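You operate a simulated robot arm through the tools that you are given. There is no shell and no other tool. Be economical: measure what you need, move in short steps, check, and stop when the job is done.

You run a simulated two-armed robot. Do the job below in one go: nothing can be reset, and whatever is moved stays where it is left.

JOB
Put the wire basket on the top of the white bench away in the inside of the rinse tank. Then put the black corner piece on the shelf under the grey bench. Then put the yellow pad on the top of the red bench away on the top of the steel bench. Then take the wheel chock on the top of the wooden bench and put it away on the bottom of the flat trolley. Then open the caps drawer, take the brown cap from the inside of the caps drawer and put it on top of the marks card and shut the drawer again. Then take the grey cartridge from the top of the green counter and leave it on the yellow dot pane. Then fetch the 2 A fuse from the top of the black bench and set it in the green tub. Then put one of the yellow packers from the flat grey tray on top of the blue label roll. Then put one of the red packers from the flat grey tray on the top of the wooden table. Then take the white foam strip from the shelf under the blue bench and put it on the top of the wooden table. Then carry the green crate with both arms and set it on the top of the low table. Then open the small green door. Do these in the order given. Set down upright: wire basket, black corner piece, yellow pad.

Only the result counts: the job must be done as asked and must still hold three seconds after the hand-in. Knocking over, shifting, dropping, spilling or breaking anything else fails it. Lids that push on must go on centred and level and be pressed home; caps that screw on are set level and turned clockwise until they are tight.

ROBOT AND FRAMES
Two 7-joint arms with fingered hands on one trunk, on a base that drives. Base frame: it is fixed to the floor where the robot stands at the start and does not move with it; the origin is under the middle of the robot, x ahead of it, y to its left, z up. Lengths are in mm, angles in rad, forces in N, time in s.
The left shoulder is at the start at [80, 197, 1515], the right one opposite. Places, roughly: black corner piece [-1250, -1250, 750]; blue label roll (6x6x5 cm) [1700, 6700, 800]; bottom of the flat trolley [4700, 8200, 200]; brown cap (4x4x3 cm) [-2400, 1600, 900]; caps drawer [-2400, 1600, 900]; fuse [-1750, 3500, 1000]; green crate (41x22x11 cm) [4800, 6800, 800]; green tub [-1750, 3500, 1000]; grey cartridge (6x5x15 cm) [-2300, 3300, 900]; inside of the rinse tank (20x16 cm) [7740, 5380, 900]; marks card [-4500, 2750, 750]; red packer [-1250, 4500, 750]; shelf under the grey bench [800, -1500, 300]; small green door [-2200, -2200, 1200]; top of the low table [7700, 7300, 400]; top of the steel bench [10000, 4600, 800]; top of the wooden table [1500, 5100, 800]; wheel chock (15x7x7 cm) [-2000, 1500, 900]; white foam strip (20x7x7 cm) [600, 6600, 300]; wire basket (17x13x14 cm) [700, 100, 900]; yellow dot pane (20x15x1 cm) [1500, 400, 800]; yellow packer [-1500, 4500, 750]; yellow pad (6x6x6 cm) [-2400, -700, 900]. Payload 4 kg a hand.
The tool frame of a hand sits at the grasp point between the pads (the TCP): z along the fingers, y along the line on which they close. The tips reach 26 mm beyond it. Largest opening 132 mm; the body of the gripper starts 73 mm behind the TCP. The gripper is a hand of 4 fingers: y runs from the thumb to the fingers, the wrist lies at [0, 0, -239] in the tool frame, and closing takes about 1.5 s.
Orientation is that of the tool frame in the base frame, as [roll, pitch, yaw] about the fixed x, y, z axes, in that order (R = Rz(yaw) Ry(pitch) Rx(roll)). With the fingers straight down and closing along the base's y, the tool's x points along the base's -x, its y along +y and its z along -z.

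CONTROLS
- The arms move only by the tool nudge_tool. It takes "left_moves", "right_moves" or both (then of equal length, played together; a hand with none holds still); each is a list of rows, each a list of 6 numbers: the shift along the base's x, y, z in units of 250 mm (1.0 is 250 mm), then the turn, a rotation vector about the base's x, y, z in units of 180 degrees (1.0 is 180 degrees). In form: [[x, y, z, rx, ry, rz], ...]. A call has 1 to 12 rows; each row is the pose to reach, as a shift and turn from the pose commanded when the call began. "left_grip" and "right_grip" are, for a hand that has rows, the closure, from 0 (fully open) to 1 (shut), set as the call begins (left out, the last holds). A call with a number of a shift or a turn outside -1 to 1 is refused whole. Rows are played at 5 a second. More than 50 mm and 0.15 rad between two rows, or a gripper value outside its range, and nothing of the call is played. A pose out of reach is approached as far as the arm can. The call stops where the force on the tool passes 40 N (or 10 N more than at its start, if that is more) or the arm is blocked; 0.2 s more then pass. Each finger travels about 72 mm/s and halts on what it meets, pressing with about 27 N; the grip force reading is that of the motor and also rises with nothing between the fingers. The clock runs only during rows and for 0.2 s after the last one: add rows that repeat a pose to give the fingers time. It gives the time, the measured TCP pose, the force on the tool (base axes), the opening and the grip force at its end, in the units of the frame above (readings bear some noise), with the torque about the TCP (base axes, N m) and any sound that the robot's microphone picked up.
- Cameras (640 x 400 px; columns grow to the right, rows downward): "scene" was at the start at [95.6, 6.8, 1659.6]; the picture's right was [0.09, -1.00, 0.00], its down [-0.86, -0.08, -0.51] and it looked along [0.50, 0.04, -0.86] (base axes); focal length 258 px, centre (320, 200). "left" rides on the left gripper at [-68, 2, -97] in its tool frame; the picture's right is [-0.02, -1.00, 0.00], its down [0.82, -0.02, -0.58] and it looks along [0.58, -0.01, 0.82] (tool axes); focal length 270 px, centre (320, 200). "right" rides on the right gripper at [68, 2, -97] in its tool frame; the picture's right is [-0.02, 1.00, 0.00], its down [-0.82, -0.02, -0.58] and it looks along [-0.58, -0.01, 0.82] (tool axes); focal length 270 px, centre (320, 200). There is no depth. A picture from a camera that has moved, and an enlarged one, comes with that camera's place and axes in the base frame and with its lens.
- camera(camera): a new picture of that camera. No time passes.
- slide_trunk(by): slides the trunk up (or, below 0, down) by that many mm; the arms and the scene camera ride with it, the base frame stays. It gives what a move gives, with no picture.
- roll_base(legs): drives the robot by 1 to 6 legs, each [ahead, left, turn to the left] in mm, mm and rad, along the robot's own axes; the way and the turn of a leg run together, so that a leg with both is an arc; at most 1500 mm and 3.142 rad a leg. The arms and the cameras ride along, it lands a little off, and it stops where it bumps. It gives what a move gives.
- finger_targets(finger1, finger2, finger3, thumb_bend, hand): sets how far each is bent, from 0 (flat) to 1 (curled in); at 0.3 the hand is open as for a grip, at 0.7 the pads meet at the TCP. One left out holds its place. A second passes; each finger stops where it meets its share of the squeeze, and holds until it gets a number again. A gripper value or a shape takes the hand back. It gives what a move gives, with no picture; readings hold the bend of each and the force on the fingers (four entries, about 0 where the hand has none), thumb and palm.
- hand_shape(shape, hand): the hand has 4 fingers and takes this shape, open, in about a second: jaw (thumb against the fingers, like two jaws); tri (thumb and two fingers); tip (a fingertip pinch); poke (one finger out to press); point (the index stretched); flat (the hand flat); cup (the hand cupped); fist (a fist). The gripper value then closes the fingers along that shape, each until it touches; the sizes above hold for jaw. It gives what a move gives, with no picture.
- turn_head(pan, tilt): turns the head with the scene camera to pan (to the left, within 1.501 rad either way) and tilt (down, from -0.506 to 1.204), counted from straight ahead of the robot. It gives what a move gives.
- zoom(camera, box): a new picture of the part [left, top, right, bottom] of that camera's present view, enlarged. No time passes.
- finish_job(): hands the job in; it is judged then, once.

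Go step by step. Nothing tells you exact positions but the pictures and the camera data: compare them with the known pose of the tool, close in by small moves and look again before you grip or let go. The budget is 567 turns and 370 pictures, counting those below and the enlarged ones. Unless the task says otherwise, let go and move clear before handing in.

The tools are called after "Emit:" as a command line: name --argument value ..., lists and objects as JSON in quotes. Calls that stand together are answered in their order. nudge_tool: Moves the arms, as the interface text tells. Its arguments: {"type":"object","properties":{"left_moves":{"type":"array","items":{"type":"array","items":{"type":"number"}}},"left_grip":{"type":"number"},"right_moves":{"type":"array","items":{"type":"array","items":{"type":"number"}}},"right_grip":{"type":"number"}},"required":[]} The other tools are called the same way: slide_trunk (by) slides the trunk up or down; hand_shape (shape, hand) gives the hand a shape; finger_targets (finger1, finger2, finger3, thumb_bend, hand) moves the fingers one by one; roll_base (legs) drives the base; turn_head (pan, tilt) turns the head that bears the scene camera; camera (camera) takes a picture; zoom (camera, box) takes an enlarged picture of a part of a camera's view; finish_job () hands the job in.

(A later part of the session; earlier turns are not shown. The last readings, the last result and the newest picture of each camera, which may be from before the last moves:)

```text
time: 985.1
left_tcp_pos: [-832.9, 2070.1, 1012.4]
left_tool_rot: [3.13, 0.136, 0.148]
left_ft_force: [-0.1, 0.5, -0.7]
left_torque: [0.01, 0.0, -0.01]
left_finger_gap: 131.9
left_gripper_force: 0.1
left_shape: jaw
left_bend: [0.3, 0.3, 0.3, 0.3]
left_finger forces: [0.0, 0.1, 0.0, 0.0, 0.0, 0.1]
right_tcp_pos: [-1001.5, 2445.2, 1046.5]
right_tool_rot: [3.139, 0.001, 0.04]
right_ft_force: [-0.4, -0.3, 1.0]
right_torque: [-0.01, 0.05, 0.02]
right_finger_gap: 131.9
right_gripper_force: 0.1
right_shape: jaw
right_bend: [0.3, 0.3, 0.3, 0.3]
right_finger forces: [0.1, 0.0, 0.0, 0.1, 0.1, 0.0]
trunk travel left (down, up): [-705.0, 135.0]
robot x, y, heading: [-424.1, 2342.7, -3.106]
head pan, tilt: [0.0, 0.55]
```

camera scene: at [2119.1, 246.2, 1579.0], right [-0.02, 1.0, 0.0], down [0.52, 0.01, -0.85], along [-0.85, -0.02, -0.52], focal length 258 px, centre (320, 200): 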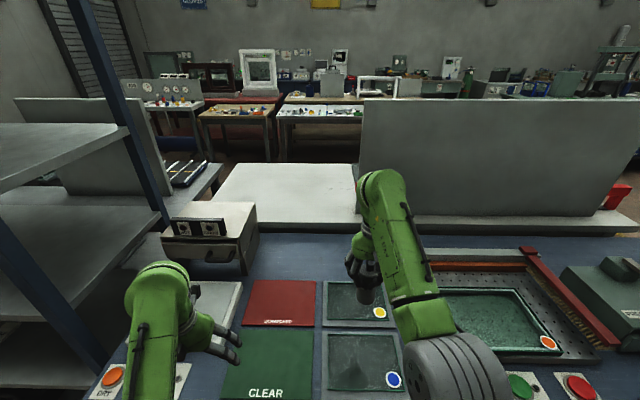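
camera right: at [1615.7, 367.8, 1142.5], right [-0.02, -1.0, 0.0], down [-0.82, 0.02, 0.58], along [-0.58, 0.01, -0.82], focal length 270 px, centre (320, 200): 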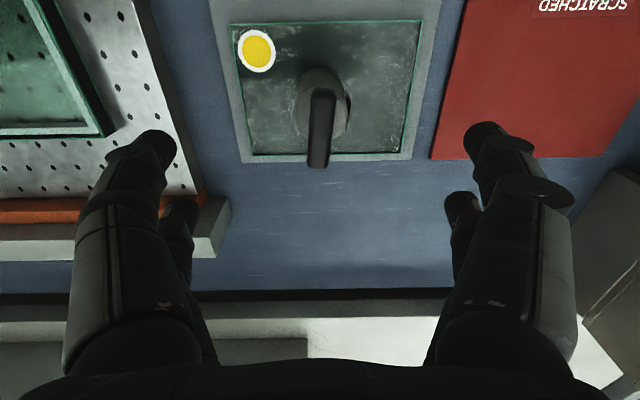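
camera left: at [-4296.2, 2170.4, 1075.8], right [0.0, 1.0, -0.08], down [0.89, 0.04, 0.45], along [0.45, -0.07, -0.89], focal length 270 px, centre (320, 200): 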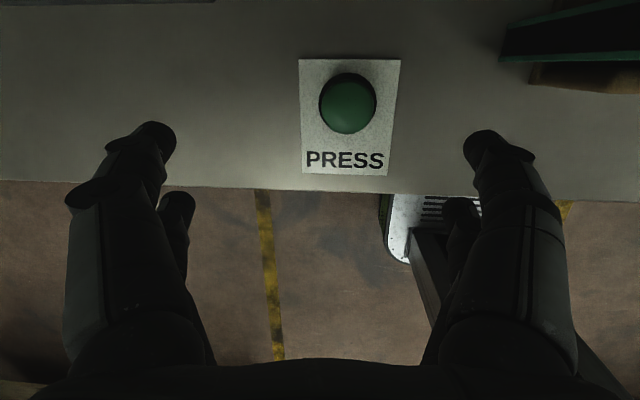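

Emit:
roll_base --legs '[[1200, 0, 0], [0, 0, -1.607]]'

Emit:
camera --camera "scene"

Emit:
zoom --camera "scene" --box '[150, 180, 400, 330]'

```text
time: 995.0
left_tcp_pos: [-1875.8, 2715.0, 1011.7]
left_tool_rot: [3.13, 0.135, -1.443]
left_ft_force: [-0.3, -0.1, -0.1]
left_torque: [0.02, 0.01, 0.01]
left_finger_gap: 132.0
left_gripper_force: 0.0
left_shape: jaw
left_bend: [0.3, 0.3, 0.3, 0.3]
left_finger forces: [0.0, 0.0, 0.1, 0.0, 0.0, 0.1]
right_tcp_pos: [-1496.9, 2875.9, 1045.3]
right_tool_rot: [3.137, 0.001, -1.55]
right_ft_force: [-0.4, 0.4, 0.3]
right_torque: [0.01, -0.01, 0.02]
right_finger_gap: 131.7
right_gripper_force: 0.0
right_shape: jaw
right_bend: [0.3, 0.3, 0.3, 0.3]
right_finger forces: [0.0, 0.0, 0.1, 0.2, 0.0, 0.0]
trunk travel left (down, up): [-705.0, 135.0]
robot x, y, heading: [-1608.5, 2297.5, 1.584]
head pan, tilt: [0.0, 0.55]
```

```text
172 pictures are left
camera scene: at [-1614.5, 2419.9, 1578.8], right [1.0, 0.02, 0.0], down [0.01, -0.52, -0.85], along [-0.01, 0.85, -0.52], focal length 258 px, centre (320, 200)
```

scene: 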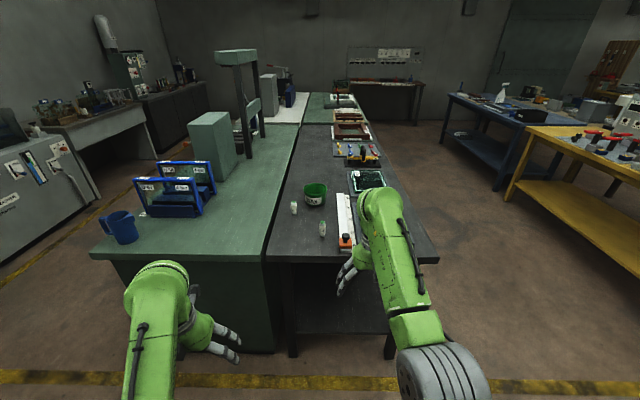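

```text
2.56 times, centred on (275, 255) of scene
camera zoom: at [-1614.5, 2419.9, 1578.8], right [1.0, 0.02, 0.0], down [0.01, -0.52, -0.85], along [-0.01, 0.85, -0.52], focal length 661 px, centre (435, 59)
```

zoom: 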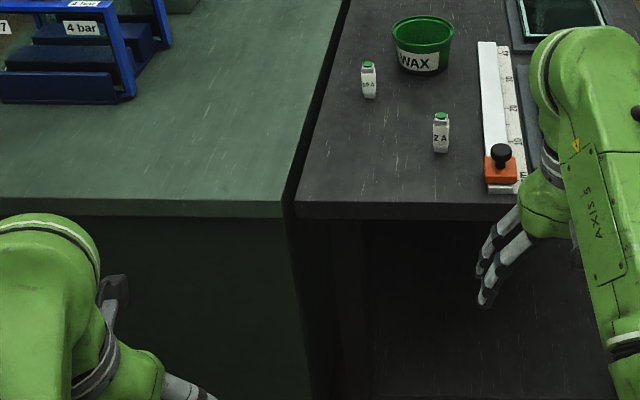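

The "2 A" fuse stands at about [-1614, 3304] and the green WAX tub behind at ≈ [-1650, 3560]. I move in and look from the right hand.

Emit:
roll_base --legs '[[0, 110, -0.012], [420, 0, 0]]'

Emit:
camera --camera "right"

Emit:
zoom --camera "scene" --box '[280, 170, 440, 300]'

```text
time: 998.4
left_tcp_pos: [-1980.1, 3139.3, 1014.3]
left_tool_rot: [3.131, 0.137, -1.458]
left_ft_force: [-0.1, -1.5, -0.4]
left_torque: [0.05, -0.02, 0.01]
left_finger_gap: 132.0
left_gripper_force: 0.1
left_shape: jaw
left_bend: [0.3, 0.3, 0.3, 0.3]
left_finger forces: [0.0, 0.0, 0.0, 0.0, 0.0, 0.0]
right_tcp_pos: [-1600.3, 3292.3, 1047.0]
right_tool_rot: [3.136, 0.003, -1.567]
right_ft_force: [-0.1, -0.5, 0.3]
right_torque: [-0.03, 0.02, 0.0]
right_finger_gap: 131.7
right_gripper_force: 0.0
right_shape: jaw
right_bend: [0.3, 0.3, 0.3, 0.3]
right_finger forces: [0.0, 0.0, 0.0, 0.0, 0.1, 0.0]
trunk travel left (down, up): [-705.0, 135.0]
robot x, y, heading: [-1721.7, 2714.0, 1.576]
head pan, tilt: [0.0, 0.55]
```

```text
170 pictures are left
camera right: at [-1600.7, 3225.0, 1143.1], right [-1.0, 0.02, 0.0], down [0.02, 0.81, 0.58], along [0.01, 0.58, -0.82], focal length 270 px, centre (320, 200)
```

right: 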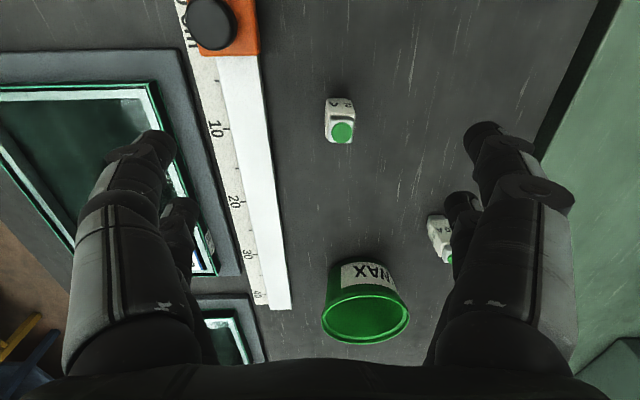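

```text
3.08 times, centred on (360, 235) of scene
camera zoom: at [-1724.2, 2837.1, 1579.0], right [1.0, 0.0, 0.0], down [0.0, -0.52, -0.85], along [0.0, 0.85, -0.52], focal length 795 px, centre (197, 92)
```

zoom: 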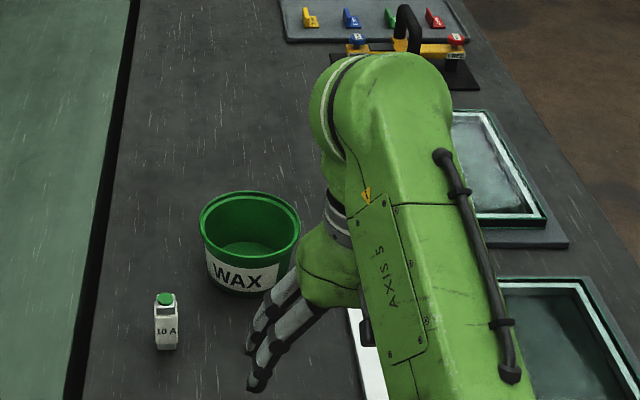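

Fuse axis ≈ [-1618, 3310], tub centre ≈ [-1656, 3552]. I pre-close to ~66 mm and descend with the camera-side pair over the fuse.

Emit:
nudge_tool --right_moves '[[-0.04, 0.08, 0, 0, 0, 0], [-0.072, 0.144, 0, 0, 0, 0], [-0.072, 0.144, -0.15, 0, 0, 0], [-0.072, 0.144, -0.3, 0, 0, 0], [-0.072, 0.144, -0.44, 0, 0, 0]]' --right_grip 0.5

Emit:
camera --camera "right"

```text
time: 999.6
left_tcp_pos: [-1979.7, 3139.7, 1011.7]
left_tool_rot: [3.132, 0.135, -1.461]
left_ft_force: [0.3, -0.7, -0.8]
left_torque: [-0.01, 0.03, -0.02]
left_finger_gap: 132.1
left_gripper_force: 0.1
left_shape: jaw
left_bend: [0.3, 0.3, 0.3, 0.3]
left_finger forces: [0.0, 0.0, 0.0, 0.0, 0.0, 0.0]
right_tcp_pos: [-1621.8, 3330.6, 934.4]
right_tool_rot: [3.137, 0.001, -1.567]
right_ft_force: [0.5, 1.1, 0.2]
right_torque: [0.0, -0.03, -0.01]
right_finger_gap: 66.5
right_gripper_force: 0.1
right_shape: jaw
right_bend: [0.73, 0.73, 0.73, 0.7]
right_finger forces: [0.1, 0.0, 0.0, 0.0, 0.1, 0.0]
trunk travel left (down, up): [-705.0, 135.0]
robot x, y, heading: [-1721.7, 2718.4, 1.576]
head pan, tilt: [0.0, 0.55]
```

```text
168 pictures are left
camera right: at [-1622.1, 3263.6, 1030.2], right [-1.0, 0.02, 0.01], down [0.02, 0.82, 0.58], along [0.01, 0.58, -0.82], focal length 270 px, centre (320, 200)
```

right: 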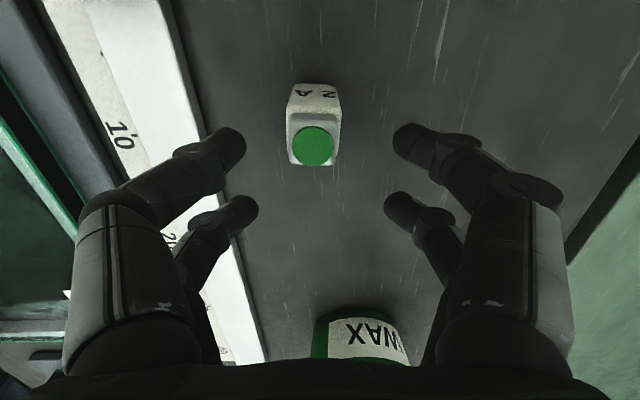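

Emit:
nudge_tool --right_moves '[[0.012, 0.02, -0.08, 0, 0, 0], [0.012, 0.02, -0.15, 0, 0, 0], [0.012, 0.02, -0.184, 0, 0, 0]]'

Emit:
camera --camera "right"

```text
time: 1000.4
left_tcp_pos: [-1980.2, 3140.4, 1012.6]
left_tool_rot: [3.132, 0.136, -1.458]
left_ft_force: [0.1, -0.6, 0.0]
left_torque: [-0.03, 0.0, 0.02]
left_finger_gap: 132.0
left_gripper_force: 0.0
left_shape: jaw
left_bend: [0.3, 0.3, 0.3, 0.3]
left_finger forces: [0.0, 0.1, 0.0, 0.0, 0.1, 0.0]
right_tcp_pos: [-1614.3, 3335.7, 889.1]
right_tool_rot: [3.136, 0.002, -1.566]
right_ft_force: [0.8, -0.8, -0.1]
right_torque: [0.0, -0.01, 0.01]
right_finger_gap: 66.4
right_gripper_force: 0.3
right_shape: jaw
right_bend: [0.73, 0.73, 0.73, 0.7]
right_finger forces: [0.1, 0.1, 0.0, 0.0, 0.0, 0.0]
trunk travel left (down, up): [-705.0, 135.0]
robot x, y, heading: [-1724.1, 2721.2, 1.572]
head pan, tilt: [0.0, 0.55]
```

```text
167 pictures are left
camera right: at [-1615.2, 3268.3, 985.1], right [-1.0, 0.02, 0.0], down [0.02, 0.82, 0.58], along [0.01, 0.58, -0.82], focal length 270 px, centre (320, 200)
```

right: 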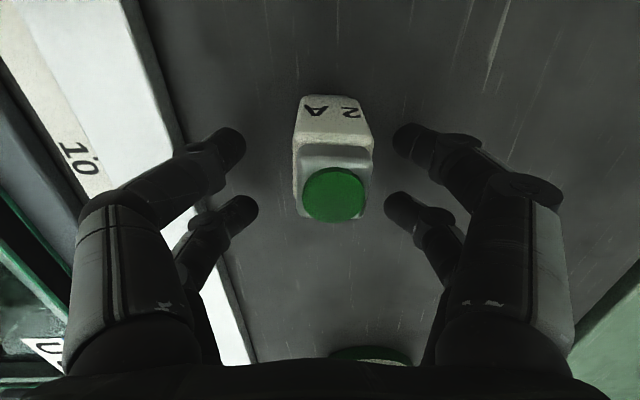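

Emit:
nudge_tool --right_moves '[[0, 0, 0, 0, 0, 0], [0, 0, 0, 0, 0, 0], [0, 0, 0, 0, 0, 0], [0, 0, 0, 0, 0, 0], [0, 0, 0, 0, 0, 0]]' --right_grip 1

Emit:
camera --camera "right"

```text
time: 1001.6
left_tcp_pos: [-1980.6, 3140.6, 1012.9]
left_tool_rot: [3.13, 0.135, -1.459]
left_ft_force: [-0.1, -0.2, 0.7]
left_torque: [-0.01, -0.03, -0.01]
left_finger_gap: 132.0
left_gripper_force: 0.1
left_shape: jaw
left_bend: [0.3, 0.3, 0.3, 0.3]
left_finger forces: [0.0, 0.0, 0.0, 0.0, 0.0, 0.0]
right_tcp_pos: [-1613.7, 3335.5, 888.1]
right_tool_rot: [3.139, 0.0, -1.568]
right_ft_force: [0.0, 0.5, 0.1]
right_torque: [0.0, -0.01, 0.0]
right_finger_gap: 9.0
right_gripper_force: 27.0
right_shape: jaw
right_bend: [0.73, 0.61, 0.61, 0.7]
right_finger forces: [23.7, 0.0, 0.1, 0.0, 23.9, 0.1]
trunk travel left (down, up): [-705.0, 135.0]
robot x, y, heading: [-1723.6, 2715.1, 1.58]
head pan, tilt: [0.0, 0.55]
```

```text
166 pictures are left
camera right: at [-1615.2, 3268.4, 985.1], right [-1.0, 0.02, 0.0], down [0.02, 0.82, 0.58], along [0.01, 0.58, -0.82], focal length 270 px, centre (320, 200)
```

right: 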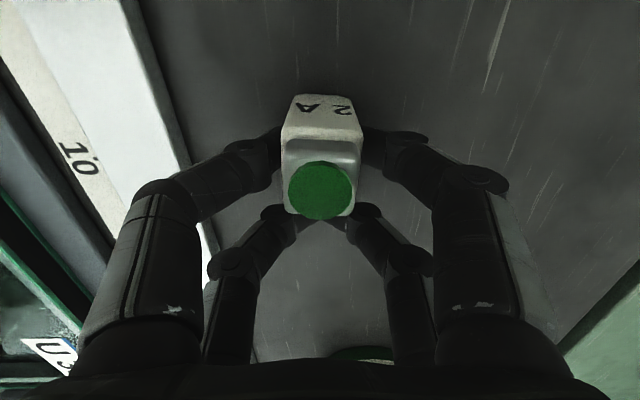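

The fuse is gripped. I lift it clear, lower the trunk a little, shift and roll in to reach the tub.

Emit:
nudge_tool --right_moves '[[0, 0, 0.1, 0, 0, 0], [0, 0, 0.25, 0, 0, 0], [0, 0, 0.42, 0, 0, 0], [0, 0, 0.58, 0, 0, 0], [0, 0, 0.74, 0, 0, 0]]'

Emit:
slide_trunk --by -50

Emit:
roll_base --legs '[[0, 70, 0], [170, 0, 0]]'

Emit:
camera --camera "right"

Emit:
camera --camera "scene"

```text
time: 1002.8
left_tcp_pos: [-1980.2, 3139.5, 1012.8]
left_tool_rot: [3.133, 0.134, -1.458]
left_ft_force: [0.1, -0.6, -0.7]
left_torque: [0.01, -0.01, -0.03]
left_finger_gap: 132.0
left_gripper_force: 0.1
left_shape: jaw
left_bend: [0.3, 0.3, 0.3, 0.3]
left_finger forces: [0.0, 0.0, 0.0, 0.1, 0.1, 0.1]
right_tcp_pos: [-1615.0, 3337.7, 1073.3]
right_tool_rot: [3.138, 0.0, -1.568]
right_ft_force: [-0.2, -0.9, -0.9]
right_torque: [0.0, 0.02, 0.01]
right_finger_gap: 9.0
right_gripper_force: 26.5
right_shape: jaw
right_bend: [0.73, 0.61, 0.61, 0.7]
right_finger forces: [23.8, 0.1, 0.0, 0.1, 23.8, 0.1]
trunk travel left (down, up): [-705.0, 135.0]
robot x, y, heading: [-1719.5, 2716.9, 1.575]
head pan, tilt: [0.0, 0.55]
```

```text
time: 1003.7
left_tcp_pos: [-1979.0, 3139.9, 961.7]
left_tool_rot: [3.131, 0.136, -1.46]
left_ft_force: [-0.6, -0.9, 0.0]
left_torque: [-0.04, 0.02, -0.04]
left_finger_gap: 131.9
left_gripper_force: 0.0
left_shape: jaw
left_bend: [0.3, 0.3, 0.3, 0.3]
left_finger forces: [0.0, 0.0, 0.1, 0.0, 0.0, 0.0]
right_tcp_pos: [-1613.5, 3337.7, 1022.4]
right_tool_rot: [3.137, -0.002, -1.568]
right_ft_force: [0.7, 1.0, -1.4]
right_torque: [0.0, -0.03, -0.01]
right_finger_gap: 9.0
right_gripper_force: 26.9
right_shape: jaw
right_bend: [0.73, 0.61, 0.61, 0.7]
right_finger forces: [23.7, 0.0, 0.0, 0.1, 23.8, 0.1]
trunk travel left (down, up): [-655.0, 185.0]
robot x, y, heading: [-1722.2, 2720.9, 1.575]
head pan, tilt: [0.0, 0.55]
```

```text
time: 1005.8
left_tcp_pos: [-2044.3, 3310.6, 963.8]
left_tool_rot: [3.131, 0.138, -1.467]
left_ft_force: [0.5, 0.1, -0.4]
left_torque: [0.0, 0.0, -0.02]
left_finger_gap: 132.2
left_gripper_force: 0.0
left_shape: jaw
left_bend: [0.3, 0.3, 0.3, 0.3]
left_finger forces: [0.0, 0.0, 0.0, 0.0, 0.0, 0.0]
right_tcp_pos: [-1676.9, 3506.3, 1026.5]
right_tool_rot: [3.136, 0.002, -1.574]
right_ft_force: [0.1, -0.7, -1.0]
right_torque: [0.03, 0.04, 0.01]
right_finger_gap: 9.0
right_gripper_force: 26.7
right_shape: jaw
right_bend: [0.73, 0.61, 0.61, 0.7]
right_finger forces: [23.8, 0.0, 0.1, 0.1, 23.9, 0.0]
trunk travel left (down, up): [-655.0, 185.0]
robot x, y, heading: [-1795.0, 2886.4, 1.566]
head pan, tilt: [0.0, 0.55]
```

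```text
165 pictures are left
camera right: at [-1678.3, 3438.2, 1121.7], right [-1.0, 0.03, 0.0], down [0.03, 0.81, 0.58], along [0.01, 0.58, -0.81], focal length 270 px, centre (320, 200)
```

right: 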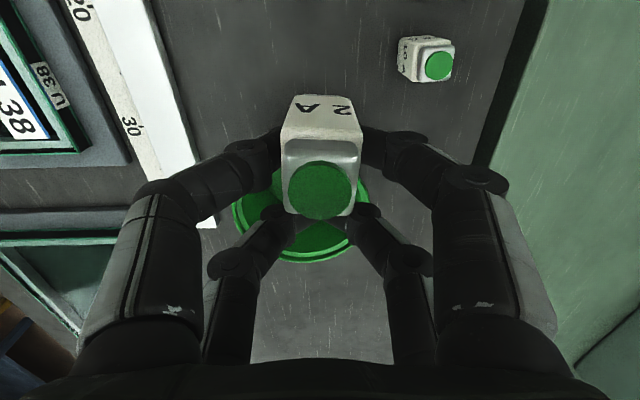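

```text
164 pictures are left
camera scene: at [-1790.2, 3006.8, 1529.3], right [1.0, -0.01, 0.0], down [0.0, -0.52, -0.85], along [0.01, 0.85, -0.52], focal length 258 px, centre (320, 200)
```

scene: 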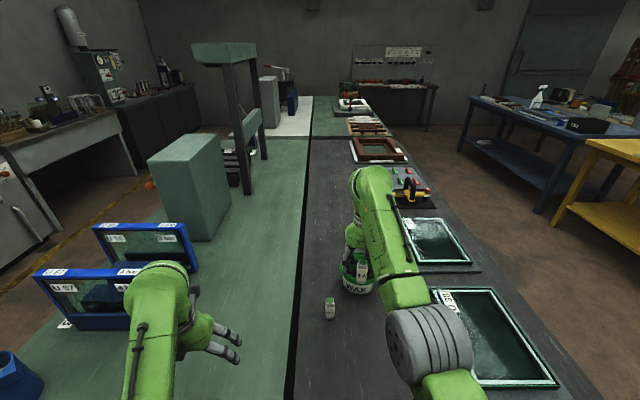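

Tub centre ≈ [-1661, 3574], rim ≈ 948. To gain reach I tilt the hand 15° forward while moving over the tub.

Emit:
nudge_tool --right_moves '[[0.02, 0.08, 0, 0.028, 0, 0], [0.04, 0.18, 0, 0.056, 0, 0], [0.06, 0.27, 0, 0.083, 0, 0], [0.064, 0.344, 0, 0.083, 0, 0], [0.064, 0.344, 0, 0.083, 0, 0]]'

Emit:
camera --camera "right"

Emit:
zoom --camera "scene" --box '[290, 190, 430, 310]'

```text
time: 1007.0
left_tcp_pos: [-2044.9, 3312.8, 963.1]
left_tool_rot: [3.13, 0.136, -1.465]
left_ft_force: [-0.5, 1.0, -0.1]
left_torque: [0.01, 0.02, -0.01]
left_finger_gap: 131.8
left_gripper_force: 0.0
left_shape: jaw
left_bend: [0.3, 0.3, 0.3, 0.3]
left_finger forces: [0.0, 0.0, 0.1, 0.1, 0.0, 0.0]
right_tcp_pos: [-1663.7, 3596.3, 1021.3]
right_tool_rot: [3.136, 0.263, -1.574]
right_ft_force: [0.2, 0.0, -0.2]
right_torque: [-0.03, -0.03, -0.03]
right_finger_gap: 9.1
right_gripper_force: 26.6
right_shape: jaw
right_bend: [0.73, 0.61, 0.61, 0.7]
right_finger forces: [23.8, 0.0, 0.0, 0.0, 23.9, 0.0]
trunk travel left (down, up): [-655.0, 185.0]
robot x, y, heading: [-1792.1, 2892.8, 1.565]
head pan, tilt: [0.0, 0.55]
```

```text
163 pictures are left
camera right: at [-1664.6, 3506.4, 1096.9], right [-1.0, 0.03, 0.01], down [0.03, 0.64, 0.77], along [0.01, 0.77, -0.64], focal length 270 px, centre (320, 200)
```

right: 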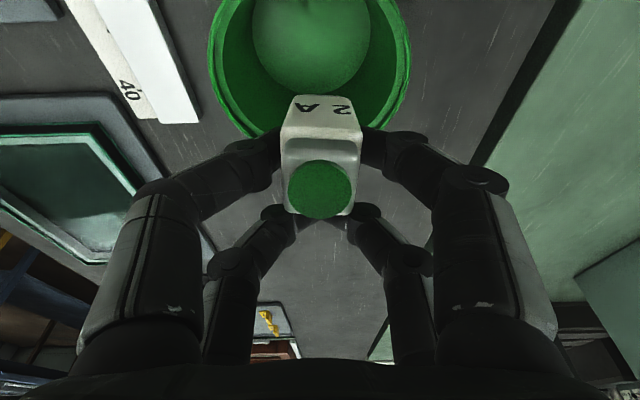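

```text
3.33 times, centred on (360, 250) of scene
camera zoom: at [-1790.8, 3010.4, 1528.8], right [1.0, -0.01, 0.0], down [0.0, -0.52, -0.85], along [0.01, 0.85, -0.52], focal length 861 px, centre (187, 33)
```

zoom: 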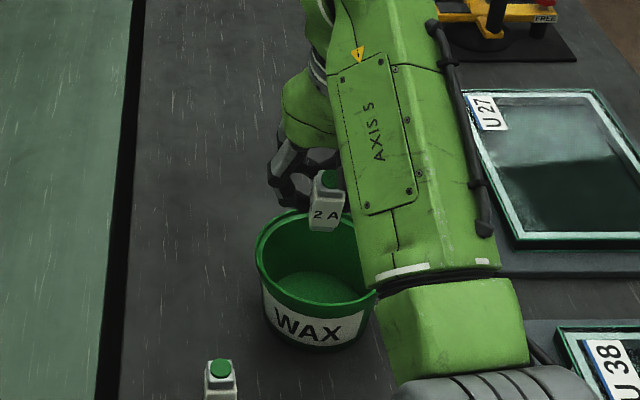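

Emit:
nudge_tool --right_moves '[[0.01, -0.088, 0, 0, 0, 0], [0.01, -0.088, -0.12, 0, 0, 0], [0.01, -0.088, -0.25, 0, 0, 0]]'

Emit:
camera --camera "right"

Emit:
zoom --camera "scene" --box '[290, 190, 430, 310]'

```text
time: 1007.8
left_tcp_pos: [-2045.7, 3314.4, 961.7]
left_tool_rot: [3.131, 0.134, -1.466]
left_ft_force: [0.1, -1.1, -0.2]
left_torque: [0.0, 0.0, 0.01]
left_finger_gap: 132.1
left_gripper_force: 0.0
left_shape: jaw
left_bend: [0.3, 0.3, 0.3, 0.3]
left_finger forces: [0.0, 0.1, 0.0, 0.2, 0.1, 0.0]
right_tcp_pos: [-1662.8, 3573.1, 959.3]
right_tool_rot: [3.136, 0.261, -1.574]
right_ft_force: [-0.4, -0.1, -1.0]
right_torque: [0.02, -0.01, -0.02]
right_finger_gap: 9.3
right_gripper_force: 26.8
right_shape: jaw
right_bend: [0.73, 0.61, 0.61, 0.7]
right_finger forces: [24.2, 0.0, 0.0, 0.0, 24.1, 0.0]
trunk travel left (down, up): [-655.0, 185.0]
robot x, y, heading: [-1792.6, 2892.1, 1.567]
head pan, tilt: [0.0, 0.55]
```

```text
161 pictures are left
camera right: at [-1663.1, 3483.2, 1035.0], right [-1.0, 0.03, 0.01], down [0.03, 0.64, 0.77], along [0.01, 0.77, -0.64], focal length 270 px, centre (320, 200)
```

right: 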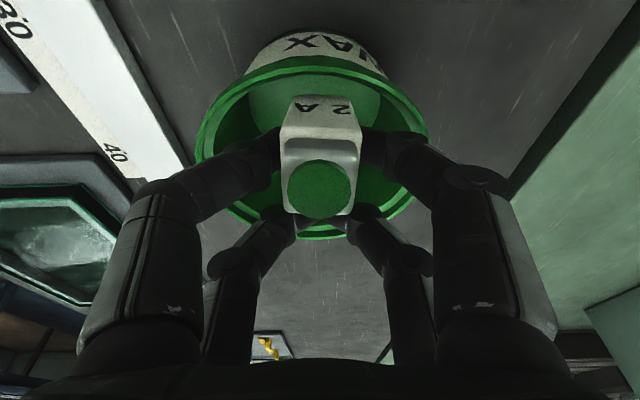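

```text
3.33 times, centred on (360, 250) of scene
camera zoom: at [-1790.8, 3012.3, 1528.7], right [1.0, -0.01, 0.0], down [0.0, -0.52, -0.85], along [0.01, 0.85, -0.52], focal length 861 px, centre (187, 33)
```

zoom: 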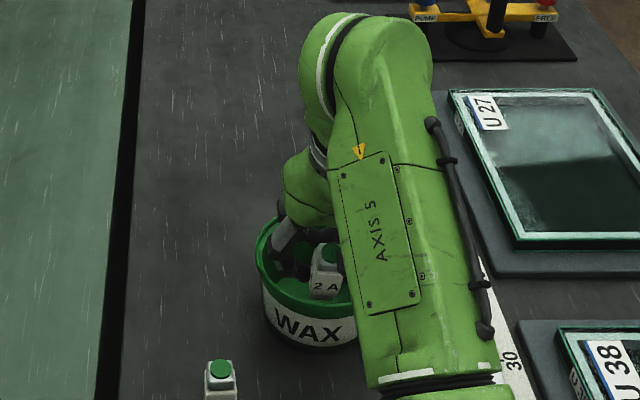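

The fuse is inside the tub rim. I lower 25 mm more and release with a small opening.

Emit:
nudge_tool --right_moves '[[0, 0, -0.05, 0, 0, 0], [0, 0, -0.1, 0, 0, 0], [0, 0, -0.13, 0, 0, 0]]'

Emit:
nudge_tool --right_moves '[[0, 0, 0, 0, 0, 0], [0, 0, 0, 0, 0, 0], [0, 0, 0, 0, 0, 0], [0, 0, 0, 0, 0, 0]]' --right_grip 0.72

Emit:
camera --camera "right"

```text
time: 1008.6
left_tcp_pos: [-2045.5, 3313.2, 962.6]
left_tool_rot: [3.131, 0.136, -1.466]
left_ft_force: [0.4, -0.8, 0.5]
left_torque: [0.0, -0.01, 0.02]
left_finger_gap: 132.1
left_gripper_force: 0.1
left_shape: jaw
left_bend: [0.3, 0.3, 0.3, 0.3]
left_finger forces: [0.0, 0.0, 0.0, 0.1, 0.1, 0.1]
right_tcp_pos: [-1659.8, 3572.0, 926.5]
right_tool_rot: [3.138, 0.263, -1.574]
right_ft_force: [-0.1, -0.3, -0.4]
right_torque: [0.03, -0.01, -0.02]
right_finger_gap: 9.3
right_gripper_force: 26.6
right_shape: jaw
right_bend: [0.74, 0.61, 0.61, 0.7]
right_finger forces: [27.2, 0.1, 0.0, 0.1, 27.0, 0.0]
trunk travel left (down, up): [-655.0, 185.0]
robot x, y, heading: [-1788.1, 2892.5, 1.564]
head pan, tilt: [0.0, 0.55]
```

```text
time: 1009.6
left_tcp_pos: [-2045.5, 3313.7, 963.1]
left_tool_rot: [3.132, 0.134, -1.466]
left_ft_force: [-0.5, 0.2, 0.5]
left_torque: [0.01, 0.02, 0.01]
left_finger_gap: 132.1
left_gripper_force: 0.1
left_shape: jaw
left_bend: [0.3, 0.3, 0.3, 0.3]
left_finger forces: [0.1, 0.1, 0.0, 0.0, 0.1, 0.1]
right_tcp_pos: [-1661.1, 3572.0, 927.6]
right_tool_rot: [3.136, 0.262, -1.574]
right_ft_force: [-0.1, 0.8, 0.4]
right_torque: [-0.01, 0.03, 0.02]
right_finger_gap: 36.1
right_gripper_force: 0.1
right_shape: jaw
right_bend: [0.74, 0.74, 0.74, 0.7]
right_finger forces: [1.4, 0.0, 1.3, 0.0, 0.0, 0.1]
trunk travel left (down, up): [-655.0, 185.0]
robot x, y, heading: [-1788.8, 2888.2, 1.562]
head pan, tilt: [0.0, 0.55]
```

```text
159 pictures are left
camera right: at [-1661.5, 3482.2, 1003.3], right [-1.0, 0.03, 0.01], down [0.03, 0.64, 0.77], along [0.01, 0.77, -0.64], focal length 270 px, centre (320, 200)
```

right: 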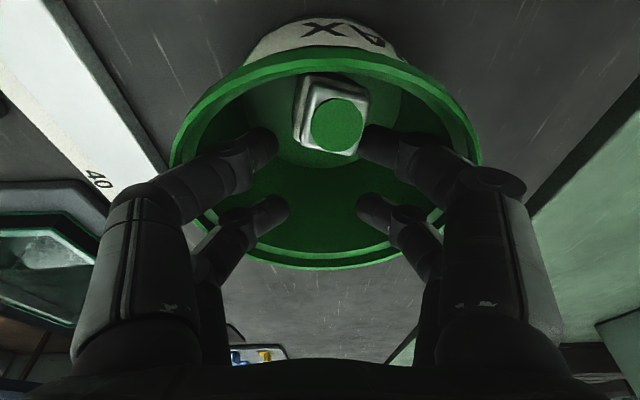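

The fuse rests in the tub. I lift the hand straight out and check.

Emit:
nudge_tool --right_moves '[[0, 0, 0.06, 0, 0, 0], [0, 0, 0.16, 0, 0, 0], [0, 0, 0.3, 0, 0, 0], [0, 0, 0.45, 0, 0, 0], [0, -0.05, 0.55, -0.03, 0, 0], [0, -0.1, 0.6, -0.06, 0, 0], [0, -0.15, 0.6, -0.083, 0, 0]]'

Emit:
zoom --camera "scene" --box '[290, 190, 430, 310]'

Emit:
camera --camera "right"

```text
time: 1011.2
left_tcp_pos: [-2045.0, 3312.8, 961.6]
left_tool_rot: [3.132, 0.135, -1.467]
left_ft_force: [-0.5, -0.8, -0.3]
left_torque: [0.02, -0.01, 0.0]
left_finger_gap: 132.0
left_gripper_force: 0.2
left_shape: jaw
left_bend: [0.3, 0.3, 0.3, 0.3]
left_finger forces: [0.0, 0.0, 0.1, 0.0, 0.1, 0.0]
right_tcp_pos: [-1658.7, 3535.3, 1079.5]
right_tool_rot: [3.14, 0.0, -1.574]
right_ft_force: [0.1, 0.2, 0.2]
right_torque: [-0.01, -0.03, -0.02]
right_finger_gap: 36.7
right_gripper_force: 0.1
right_shape: jaw
right_bend: [0.74, 0.74, 0.74, 0.7]
right_finger forces: [0.0, 0.1, 0.1, 0.1, 0.1, 0.0]
trunk travel left (down, up): [-655.0, 185.0]
robot x, y, heading: [-1790.8, 2890.3, 1.565]
head pan, tilt: [0.0, 0.55]
```

```text
3.33 times, centred on (360, 250) of scene
camera zoom: at [-1791.0, 3011.0, 1528.8], right [1.0, -0.01, 0.0], down [0.0, -0.52, -0.85], along [0.01, 0.85, -0.52], focal length 861 px, centre (187, 33)
```

zoom: 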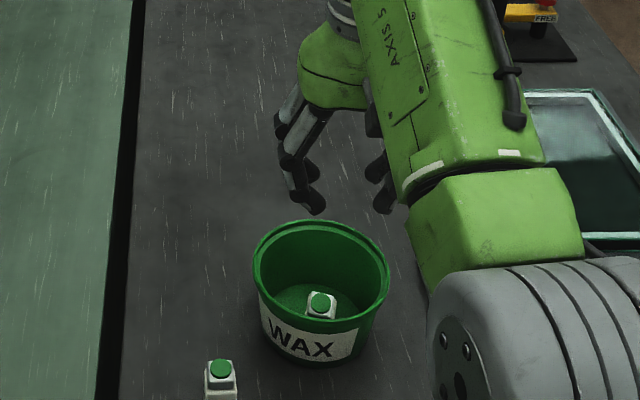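

```text
157 pictures are left
camera right: at [-1659.5, 3467.6, 1175.5], right [-1.0, 0.03, 0.0], down [0.03, 0.82, 0.58], along [0.01, 0.58, -0.82], focal length 270 px, centre (320, 200)
```

right: 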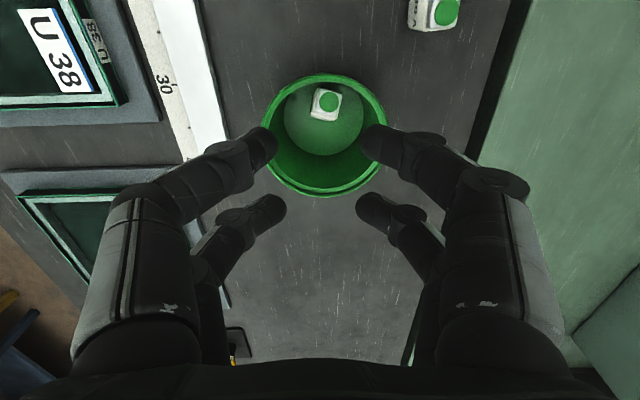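

The fuse stands in the tub. Next I go round to the +x side of the black bench for the packers on the flat grey tray.

Emit:
roll_base --legs '[[-450, 0, 0], [0, -1080, 0], [1050, 0, 0], [1000, 0, 0], [0, 0, 1.57]]'

Emit:
camera --camera "scene"

```text
time: 1032.4
left_tcp_pos: [-1201.5, 4201.5, 962.3]
left_tool_rot: [3.131, 0.134, 0.129]
left_ft_force: [1.1, -0.1, 0.8]
left_torque: [-0.01, -0.03, 0.02]
left_finger_gap: 132.0
left_gripper_force: 0.2
left_shape: jaw
left_bend: [0.3, 0.3, 0.3, 0.3]
left_finger forces: [0.0, 0.1, 0.0, 0.0, 0.0, 0.0]
right_tcp_pos: [-1434.1, 4582.7, 1079.3]
right_tool_rot: [3.137, 0.001, 0.022]
right_ft_force: [0.6, 0.0, 0.8]
right_torque: [0.01, 0.02, 0.03]
right_finger_gap: 37.0
right_gripper_force: 0.2
right_shape: jaw
right_bend: [0.74, 0.74, 0.74, 0.7]
right_finger forces: [0.1, 0.0, 0.1, 0.0, 0.0, 0.0]
trunk travel left (down, up): [-655.0, 185.0]
robot x, y, heading: [-782.0, 4465.5, -3.117]
head pan, tilt: [0.0, 0.55]
```

```text
156 pictures are left
camera scene: at [-906.0, 4466.2, 1528.8], right [-0.02, 1.0, 0.0], down [0.52, 0.01, -0.85], along [-0.85, -0.02, -0.52], focal length 258 px, centre (320, 200)
```

scene: 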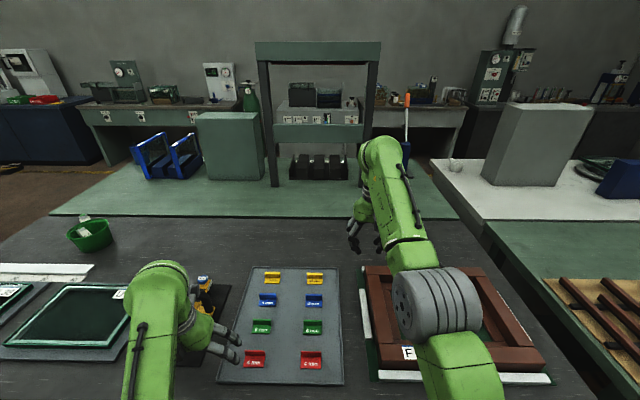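

Emit:
zoom --camera "scene" --box '[230, 255, 350, 345]'

```text
4.44 times, centred on (290, 300) of scene
camera zoom: at [-906.0, 4466.2, 1528.8], right [-0.02, 1.0, 0.0], down [0.52, 0.01, -0.85], along [-0.85, -0.02, -0.52], focal length 1148 px, centre (453, -244)
```

zoom: 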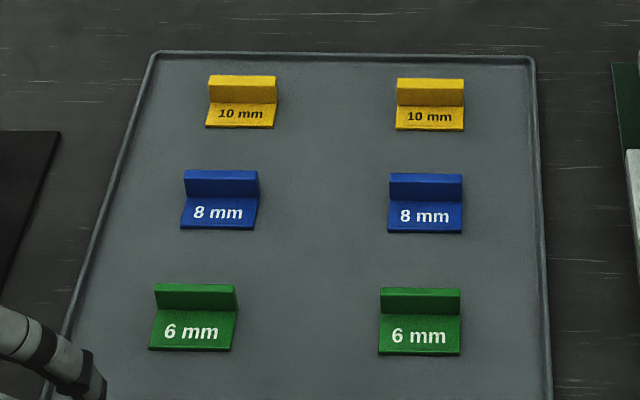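

The packers are L-shaped; I'll take the right-hand yellow one at ≈ [-1500, 4434] across its 50 mm width. First I draw the left hand away from the tool stand.

Emit:
nudge_tool --left_moves '[[0.08, 0.1, -0.02, 0, 0, -0.01], [0.16, 0.2, -0.04, 0, 0, -0.02], [0.24, 0.3, -0.06, 0, 0, -0.03], [0.32, 0.4, -0.08, 0, 0, -0.04]]'

Emit:
roll_base --legs '[[0, 30, -0.02], [165, 0, 0]]'

Emit:
camera --camera "scene"

Emit:
camera --camera "right"

```text
time: 1033.0
left_tcp_pos: [-1213.9, 4198.3, 1030.3]
left_tool_rot: [3.134, 0.357, 0.2]
left_ft_force: [-0.6, 0.3, 0.7]
left_torque: [0.0, -0.01, 0.01]
left_finger_gap: 132.5
left_gripper_force: 0.1
left_shape: jaw
left_bend: [0.3, 0.3, 0.3, 0.3]
left_finger forces: [0.0, 0.0, 0.0, 0.0, 0.0, 0.0]
right_tcp_pos: [-1432.8, 4584.7, 1080.3]
right_tool_rot: [3.139, 0.003, 0.023]
right_ft_force: [-0.3, 0.2, -0.3]
right_torque: [0.01, -0.01, -0.01]
right_finger_gap: 36.8
right_gripper_force: 0.0
right_shape: jaw
right_bend: [0.74, 0.74, 0.74, 0.7]
right_finger forces: [0.0, 0.0, 0.0, 0.1, 0.0, 0.0]
trunk travel left (down, up): [-655.0, 185.0]
robot x, y, heading: [-784.8, 4472.7, -3.125]
head pan, tilt: [0.0, 0.55]
stopped in row 3 (left hand): the arm was blocked; the commanded pose is now the measured one
```

```text
time: 1034.9
left_tcp_pos: [-1368.2, 4177.6, 1025.9]
left_tool_rot: [3.135, 0.348, 0.18]
left_ft_force: [-0.6, 0.6, -0.4]
left_torque: [0.01, -0.01, -0.02]
left_finger_gap: 131.9
left_gripper_force: 0.0
left_shape: jaw
left_bend: [0.3, 0.3, 0.3, 0.3]
left_finger forces: [0.1, 0.0, 0.0, 0.1, 0.0, 0.0]
right_tcp_pos: [-1578.9, 4568.1, 1075.2]
right_tool_rot: [3.138, -0.004, 0.001]
right_ft_force: [0.1, 0.3, -0.2]
right_torque: [0.01, -0.07, -0.02]
right_finger_gap: 36.9
right_gripper_force: 0.1
right_shape: jaw
right_bend: [0.74, 0.74, 0.74, 0.7]
right_finger forces: [0.0, 0.0, 0.0, 0.0, 0.0, 0.1]
trunk travel left (down, up): [-655.0, 185.0]
robot x, y, heading: [-931.5, 4435.2, 3.138]
head pan, tilt: [0.0, 0.55]
stopped in leg 2: the robot was blocked; the commanded pose is now the measured one
```

```text
154 pictures are left
camera scene: at [-1055.9, 4438.3, 1528.3], right [0.0, 1.0, 0.0], down [0.53, 0.0, -0.85], along [-0.85, 0.0, -0.53], focal length 258 px, centre (320, 200)
```

scene: 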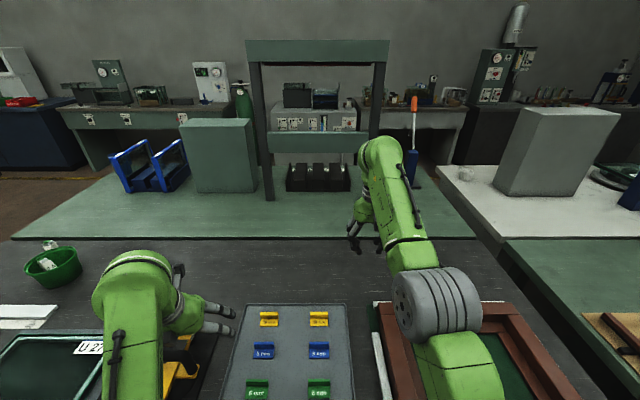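

```text
153 pictures are left
camera right: at [-1509.6, 4567.3, 1172.4], right [-0.03, -1.0, 0.0], down [-0.82, 0.02, 0.57], along [-0.57, 0.01, -0.82], focal length 270 px, centre (320, 200)
```

right: 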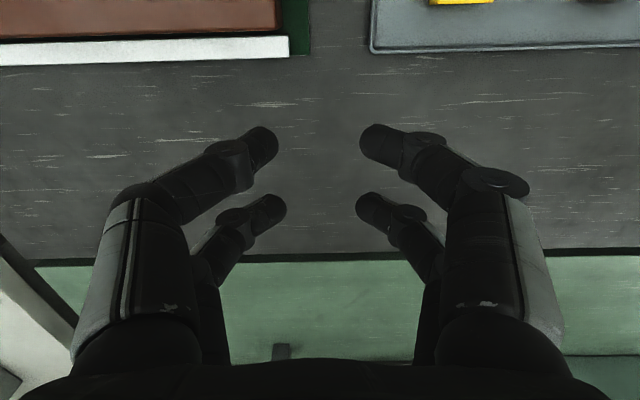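

The base met the bench foot. I back off 12 mm and move the right hand over the yellow packer.

Emit:
roll_base --legs '[[-12, 0, 0]]'

Emit:
nudge_tool --right_moves '[[0.06, -0.15, 0, 0, 0, 0], [0.12, -0.3, 0, 0, 0, 0], [0.19, -0.45, 0, 0, 0, 0], [0.19, -0.536, -0.1, 0, 0, 0], [0.19, -0.536, -0.25, 0, 0, 0], [0.19, -0.536, -0.4, 0, 0, 0]]' --right_grip 0.35

Emit:
camera --camera "right"

```text
time: 1035.7
left_tcp_pos: [-1354.9, 4178.3, 1026.3]
left_tool_rot: [3.132, 0.351, 0.182]
left_ft_force: [-0.8, -0.4, -0.1]
left_torque: [0.01, -0.04, -0.02]
left_finger_gap: 131.9
left_gripper_force: 0.1
left_shape: jaw
left_bend: [0.3, 0.3, 0.3, 0.3]
left_finger forces: [0.0, 0.1, 0.0, 0.1, 0.1, 0.1]
right_tcp_pos: [-1564.9, 4568.6, 1076.5]
right_tool_rot: [3.137, -0.004, 0.001]
right_ft_force: [0.1, -0.3, -1.1]
right_torque: [0.03, -0.05, 0.03]
right_finger_gap: 36.5
right_gripper_force: 0.1
right_shape: jaw
right_bend: [0.74, 0.74, 0.74, 0.7]
right_finger forces: [0.1, 0.0, 0.0, 0.0, 0.1, 0.1]
trunk travel left (down, up): [-655.0, 185.0]
robot x, y, heading: [-916.9, 4435.5, 3.131]
head pan, tilt: [0.0, 0.55]
```

```text
time: 1037.1
left_tcp_pos: [-1352.0, 4178.2, 1028.8]
left_tool_rot: [3.134, 0.355, 0.182]
left_ft_force: [-0.5, -0.6, 0.0]
left_torque: [-0.01, 0.01, 0.03]
left_finger_gap: 132.1
left_gripper_force: 0.1
left_shape: jaw
left_bend: [0.3, 0.3, 0.3, 0.3]
left_finger forces: [0.0, 0.0, 0.0, 0.1, 0.0, 0.0]
right_tcp_pos: [-1513.7, 4434.0, 979.5]
right_tool_rot: [3.138, 0.001, 0.0]
right_ft_force: [0.8, -0.6, -0.9]
right_torque: [-0.01, -0.01, 0.02]
right_finger_gap: 85.4
right_gripper_force: 0.0
right_shape: jaw
right_bend: [0.7, 0.7, 0.7, 0.65]
right_finger forces: [0.0, 0.1, 0.0, 0.0, 0.0, 0.0]
trunk travel left (down, up): [-655.0, 185.0]
robot x, y, heading: [-916.4, 4441.2, 3.139]
head pan, tilt: [0.0, 0.55]
```

```text
152 pictures are left
camera right: at [-1445.2, 4434.1, 1075.2], right [-0.03, -1.0, 0.0], down [-0.82, 0.02, 0.58], along [-0.58, 0.01, -0.82], focal length 270 px, centre (320, 200)
```

right: 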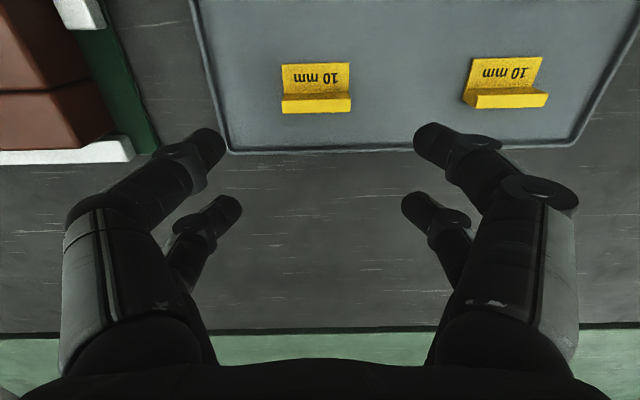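

Emit:
nudge_tool --right_moves '[[0, 0.012, -0.12, 0, 0, 0], [0, 0.012, -0.24, 0, 0, 0], [0, 0.012, -0.31, 0, 0, 0]]'

Emit:
camera --camera "right"

```text
time: 1037.9
left_tcp_pos: [-1350.3, 4177.5, 1029.0]
left_tool_rot: [3.134, 0.356, 0.181]
left_ft_force: [-0.8, -0.9, -0.2]
left_torque: [-0.04, 0.01, 0.01]
left_finger_gap: 131.9
left_gripper_force: 0.0
left_shape: jaw
left_bend: [0.3, 0.3, 0.3, 0.3]
left_finger forces: [0.1, 0.0, 0.0, 0.0, 0.1, 0.1]
right_tcp_pos: [-1511.2, 4436.5, 900.3]
right_tool_rot: [3.138, 0.001, -0.002]
right_ft_force: [-0.5, -1.0, 1.2]
right_torque: [0.01, -0.03, -0.01]
right_finger_gap: 85.2
right_gripper_force: 0.1
right_shape: jaw
right_bend: [0.7, 0.7, 0.7, 0.65]
right_finger forces: [0.0, 0.1, 0.0, 0.1, 0.1, 0.0]
trunk travel left (down, up): [-655.0, 185.0]
robot x, y, heading: [-912.7, 4438.8, 3.134]
head pan, tilt: [0.0, 0.55]
```

```text
151 pictures are left
camera right: at [-1442.8, 4437.3, 996.3], right [-0.03, -1.0, 0.0], down [-0.82, 0.02, 0.58], along [-0.58, 0.01, -0.82], focal length 270 px, centre (320, 200)
```

right: 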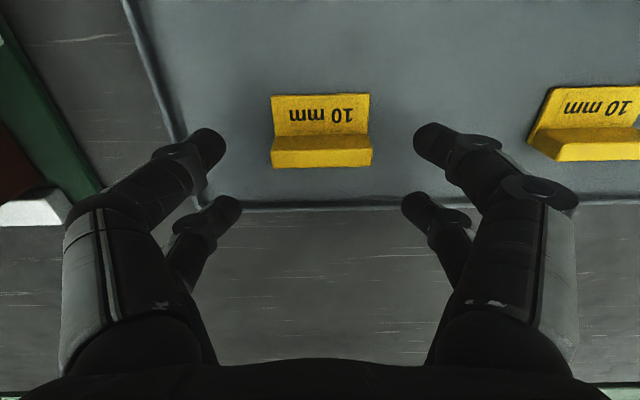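

Flange top z ≈ 871, x ≈ -1500. I lower to TCP 873, shift -7 mm in x and close.

Emit:
nudge_tool --right_moves '[[-0.028, 0, -0.05, 0, 0, 0], [-0.028, 0, -0.09, 0, 0, 0], [-0.028, 0, -0.108, 0, 0, 0]]'

Emit:
nudge_tool --right_moves '[[0, 0, 0, 0, 0, 0], [0, 0, 0, 0, 0, 0], [0, 0, 0, 0, 0, 0], [0, 0, 0, 0, 0, 0], [0, 0, 0, 0, 0, 0]]' --right_grip 1

Emit:
camera --camera "right"

```text
time: 1038.7
left_tcp_pos: [-1347.2, 4177.0, 1031.8]
left_tool_rot: [3.136, 0.36, 0.181]
left_ft_force: [1.0, 0.3, 0.2]
left_torque: [0.02, -0.01, -0.04]
left_finger_gap: 132.1
left_gripper_force: 0.0
left_shape: jaw
left_bend: [0.3, 0.3, 0.3, 0.3]
left_finger forces: [0.1, 0.0, 0.0, 0.0, 0.1, 0.0]
right_tcp_pos: [-1518.5, 4436.6, 880.9]
right_tool_rot: [3.134, 0.013, 0.0]
right_ft_force: [2.9, 0.7, 28.4]
right_torque: [0.28, -0.13, 0.17]
right_finger_gap: 84.6
right_gripper_force: 0.0
right_shape: jaw
right_bend: [0.71, 0.71, 0.71, 0.64]
right_finger forces: [8.0, 4.4, 10.9, 0.1, 6.5, 0.0]
trunk travel left (down, up): [-655.0, 185.0]
robot x, y, heading: [-917.2, 4435.6, 3.138]
head pan, tilt: [0.0, 0.55]
```

```text
time: 1039.4
left_tcp_pos: [-1349.9, 4178.0, 1030.6]
left_tool_rot: [3.134, 0.36, 0.181]
left_ft_force: [0.4, -0.3, 0.6]
left_torque: [0.0, -0.02, -0.02]
left_finger_gap: 131.8
left_gripper_force: 0.2
left_shape: jaw
left_bend: [0.3, 0.3, 0.3, 0.3]
left_finger forces: [0.0, 0.0, 0.0, 0.0, 0.0, 0.1]
right_tcp_pos: [-1520.8, 4439.0, 881.4]
right_tool_rot: [3.136, 0.014, -0.005]
right_ft_force: [7.5, 3.2, 17.6]
right_torque: [0.78, -0.53, -0.03]
right_finger_gap: 39.2
right_gripper_force: 26.5
right_shape: jaw
right_bend: [0.75, 0.78, 0.78, 0.7]
right_finger forces: [26.5, 0.1, 0.0, 0.0, 45.3, 0.0]
trunk travel left (down, up): [-655.0, 185.0]
robot x, y, heading: [-914.2, 4437.2, 3.134]
head pan, tilt: [0.0, 0.55]
stopped in row 3 (right hand): the force on the tool passed its limit at 41 N (the readings are from after the stop); the commanded pose is now the measured one
```

```text
150 pictures are left
camera right: at [-1450.7, 4438.4, 975.7], right [-0.03, -1.0, 0.01], down [-0.81, 0.03, 0.59], along [-0.59, 0.01, -0.81], focal length 270 px, centre (320, 200)
```

right: 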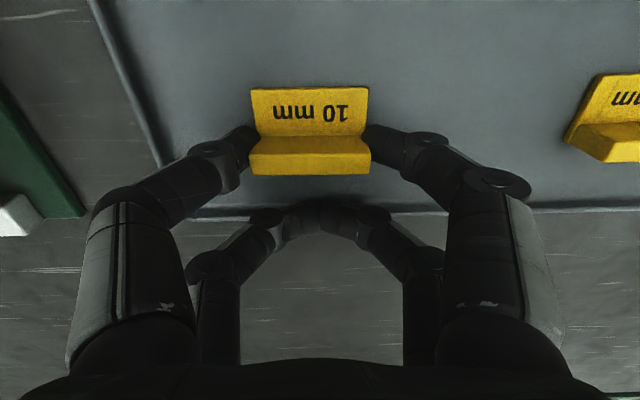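

Gripped (finger 1 and thumb), the tips just on the tray. I lift.

Emit:
nudge_tool --right_moves '[[0, 0, 0.04, 0, 0.003, 0], [0, 0, 0.16, 0, 0.004, 0], [0, 0, 0.32, 0, 0.004, 0], [0, 0, 0.48, 0, 0.004, 0], [0, 0, 0.64, 0, 0.004, 0]]'

Emit:
camera --camera "right"

```text
time: 1040.6
left_tcp_pos: [-1350.9, 4178.1, 1029.2]
left_tool_rot: [3.134, 0.358, 0.182]
left_ft_force: [0.3, 0.0, -0.3]
left_torque: [-0.02, -0.01, -0.01]
left_finger_gap: 131.9
left_gripper_force: 0.0
left_shape: jaw
left_bend: [0.3, 0.3, 0.3, 0.3]
left_finger forces: [0.0, 0.0, 0.1, 0.0, 0.0, 0.0]
right_tcp_pos: [-1520.6, 4438.4, 1034.5]
right_tool_rot: [3.138, 0.02, -0.003]
right_ft_force: [0.0, -0.2, -0.1]
right_torque: [-0.01, 0.02, 0.01]
right_finger_gap: 37.2
right_gripper_force: 27.1
right_shape: jaw
right_bend: [0.74, 0.78, 0.78, 0.7]
right_finger forces: [28.3, 0.1, 0.0, 0.1, 28.3, 0.1]
trunk travel left (down, up): [-655.0, 185.0]
robot x, y, heading: [-914.8, 4439.1, 3.14]
head pan, tilt: [0.0, 0.55]
```

```text
149 pictures are left
camera right: at [-1449.4, 4438.5, 1129.3], right [-0.03, -1.0, 0.0], down [-0.8, 0.02, 0.59], along [-0.59, 0.01, -0.8], focal length 270 px, centre (320, 200)
```

right: 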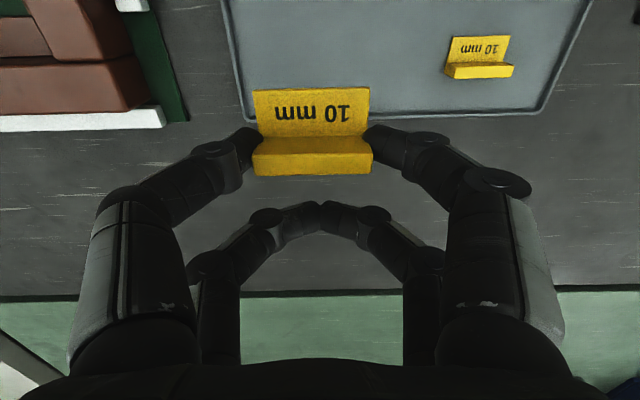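

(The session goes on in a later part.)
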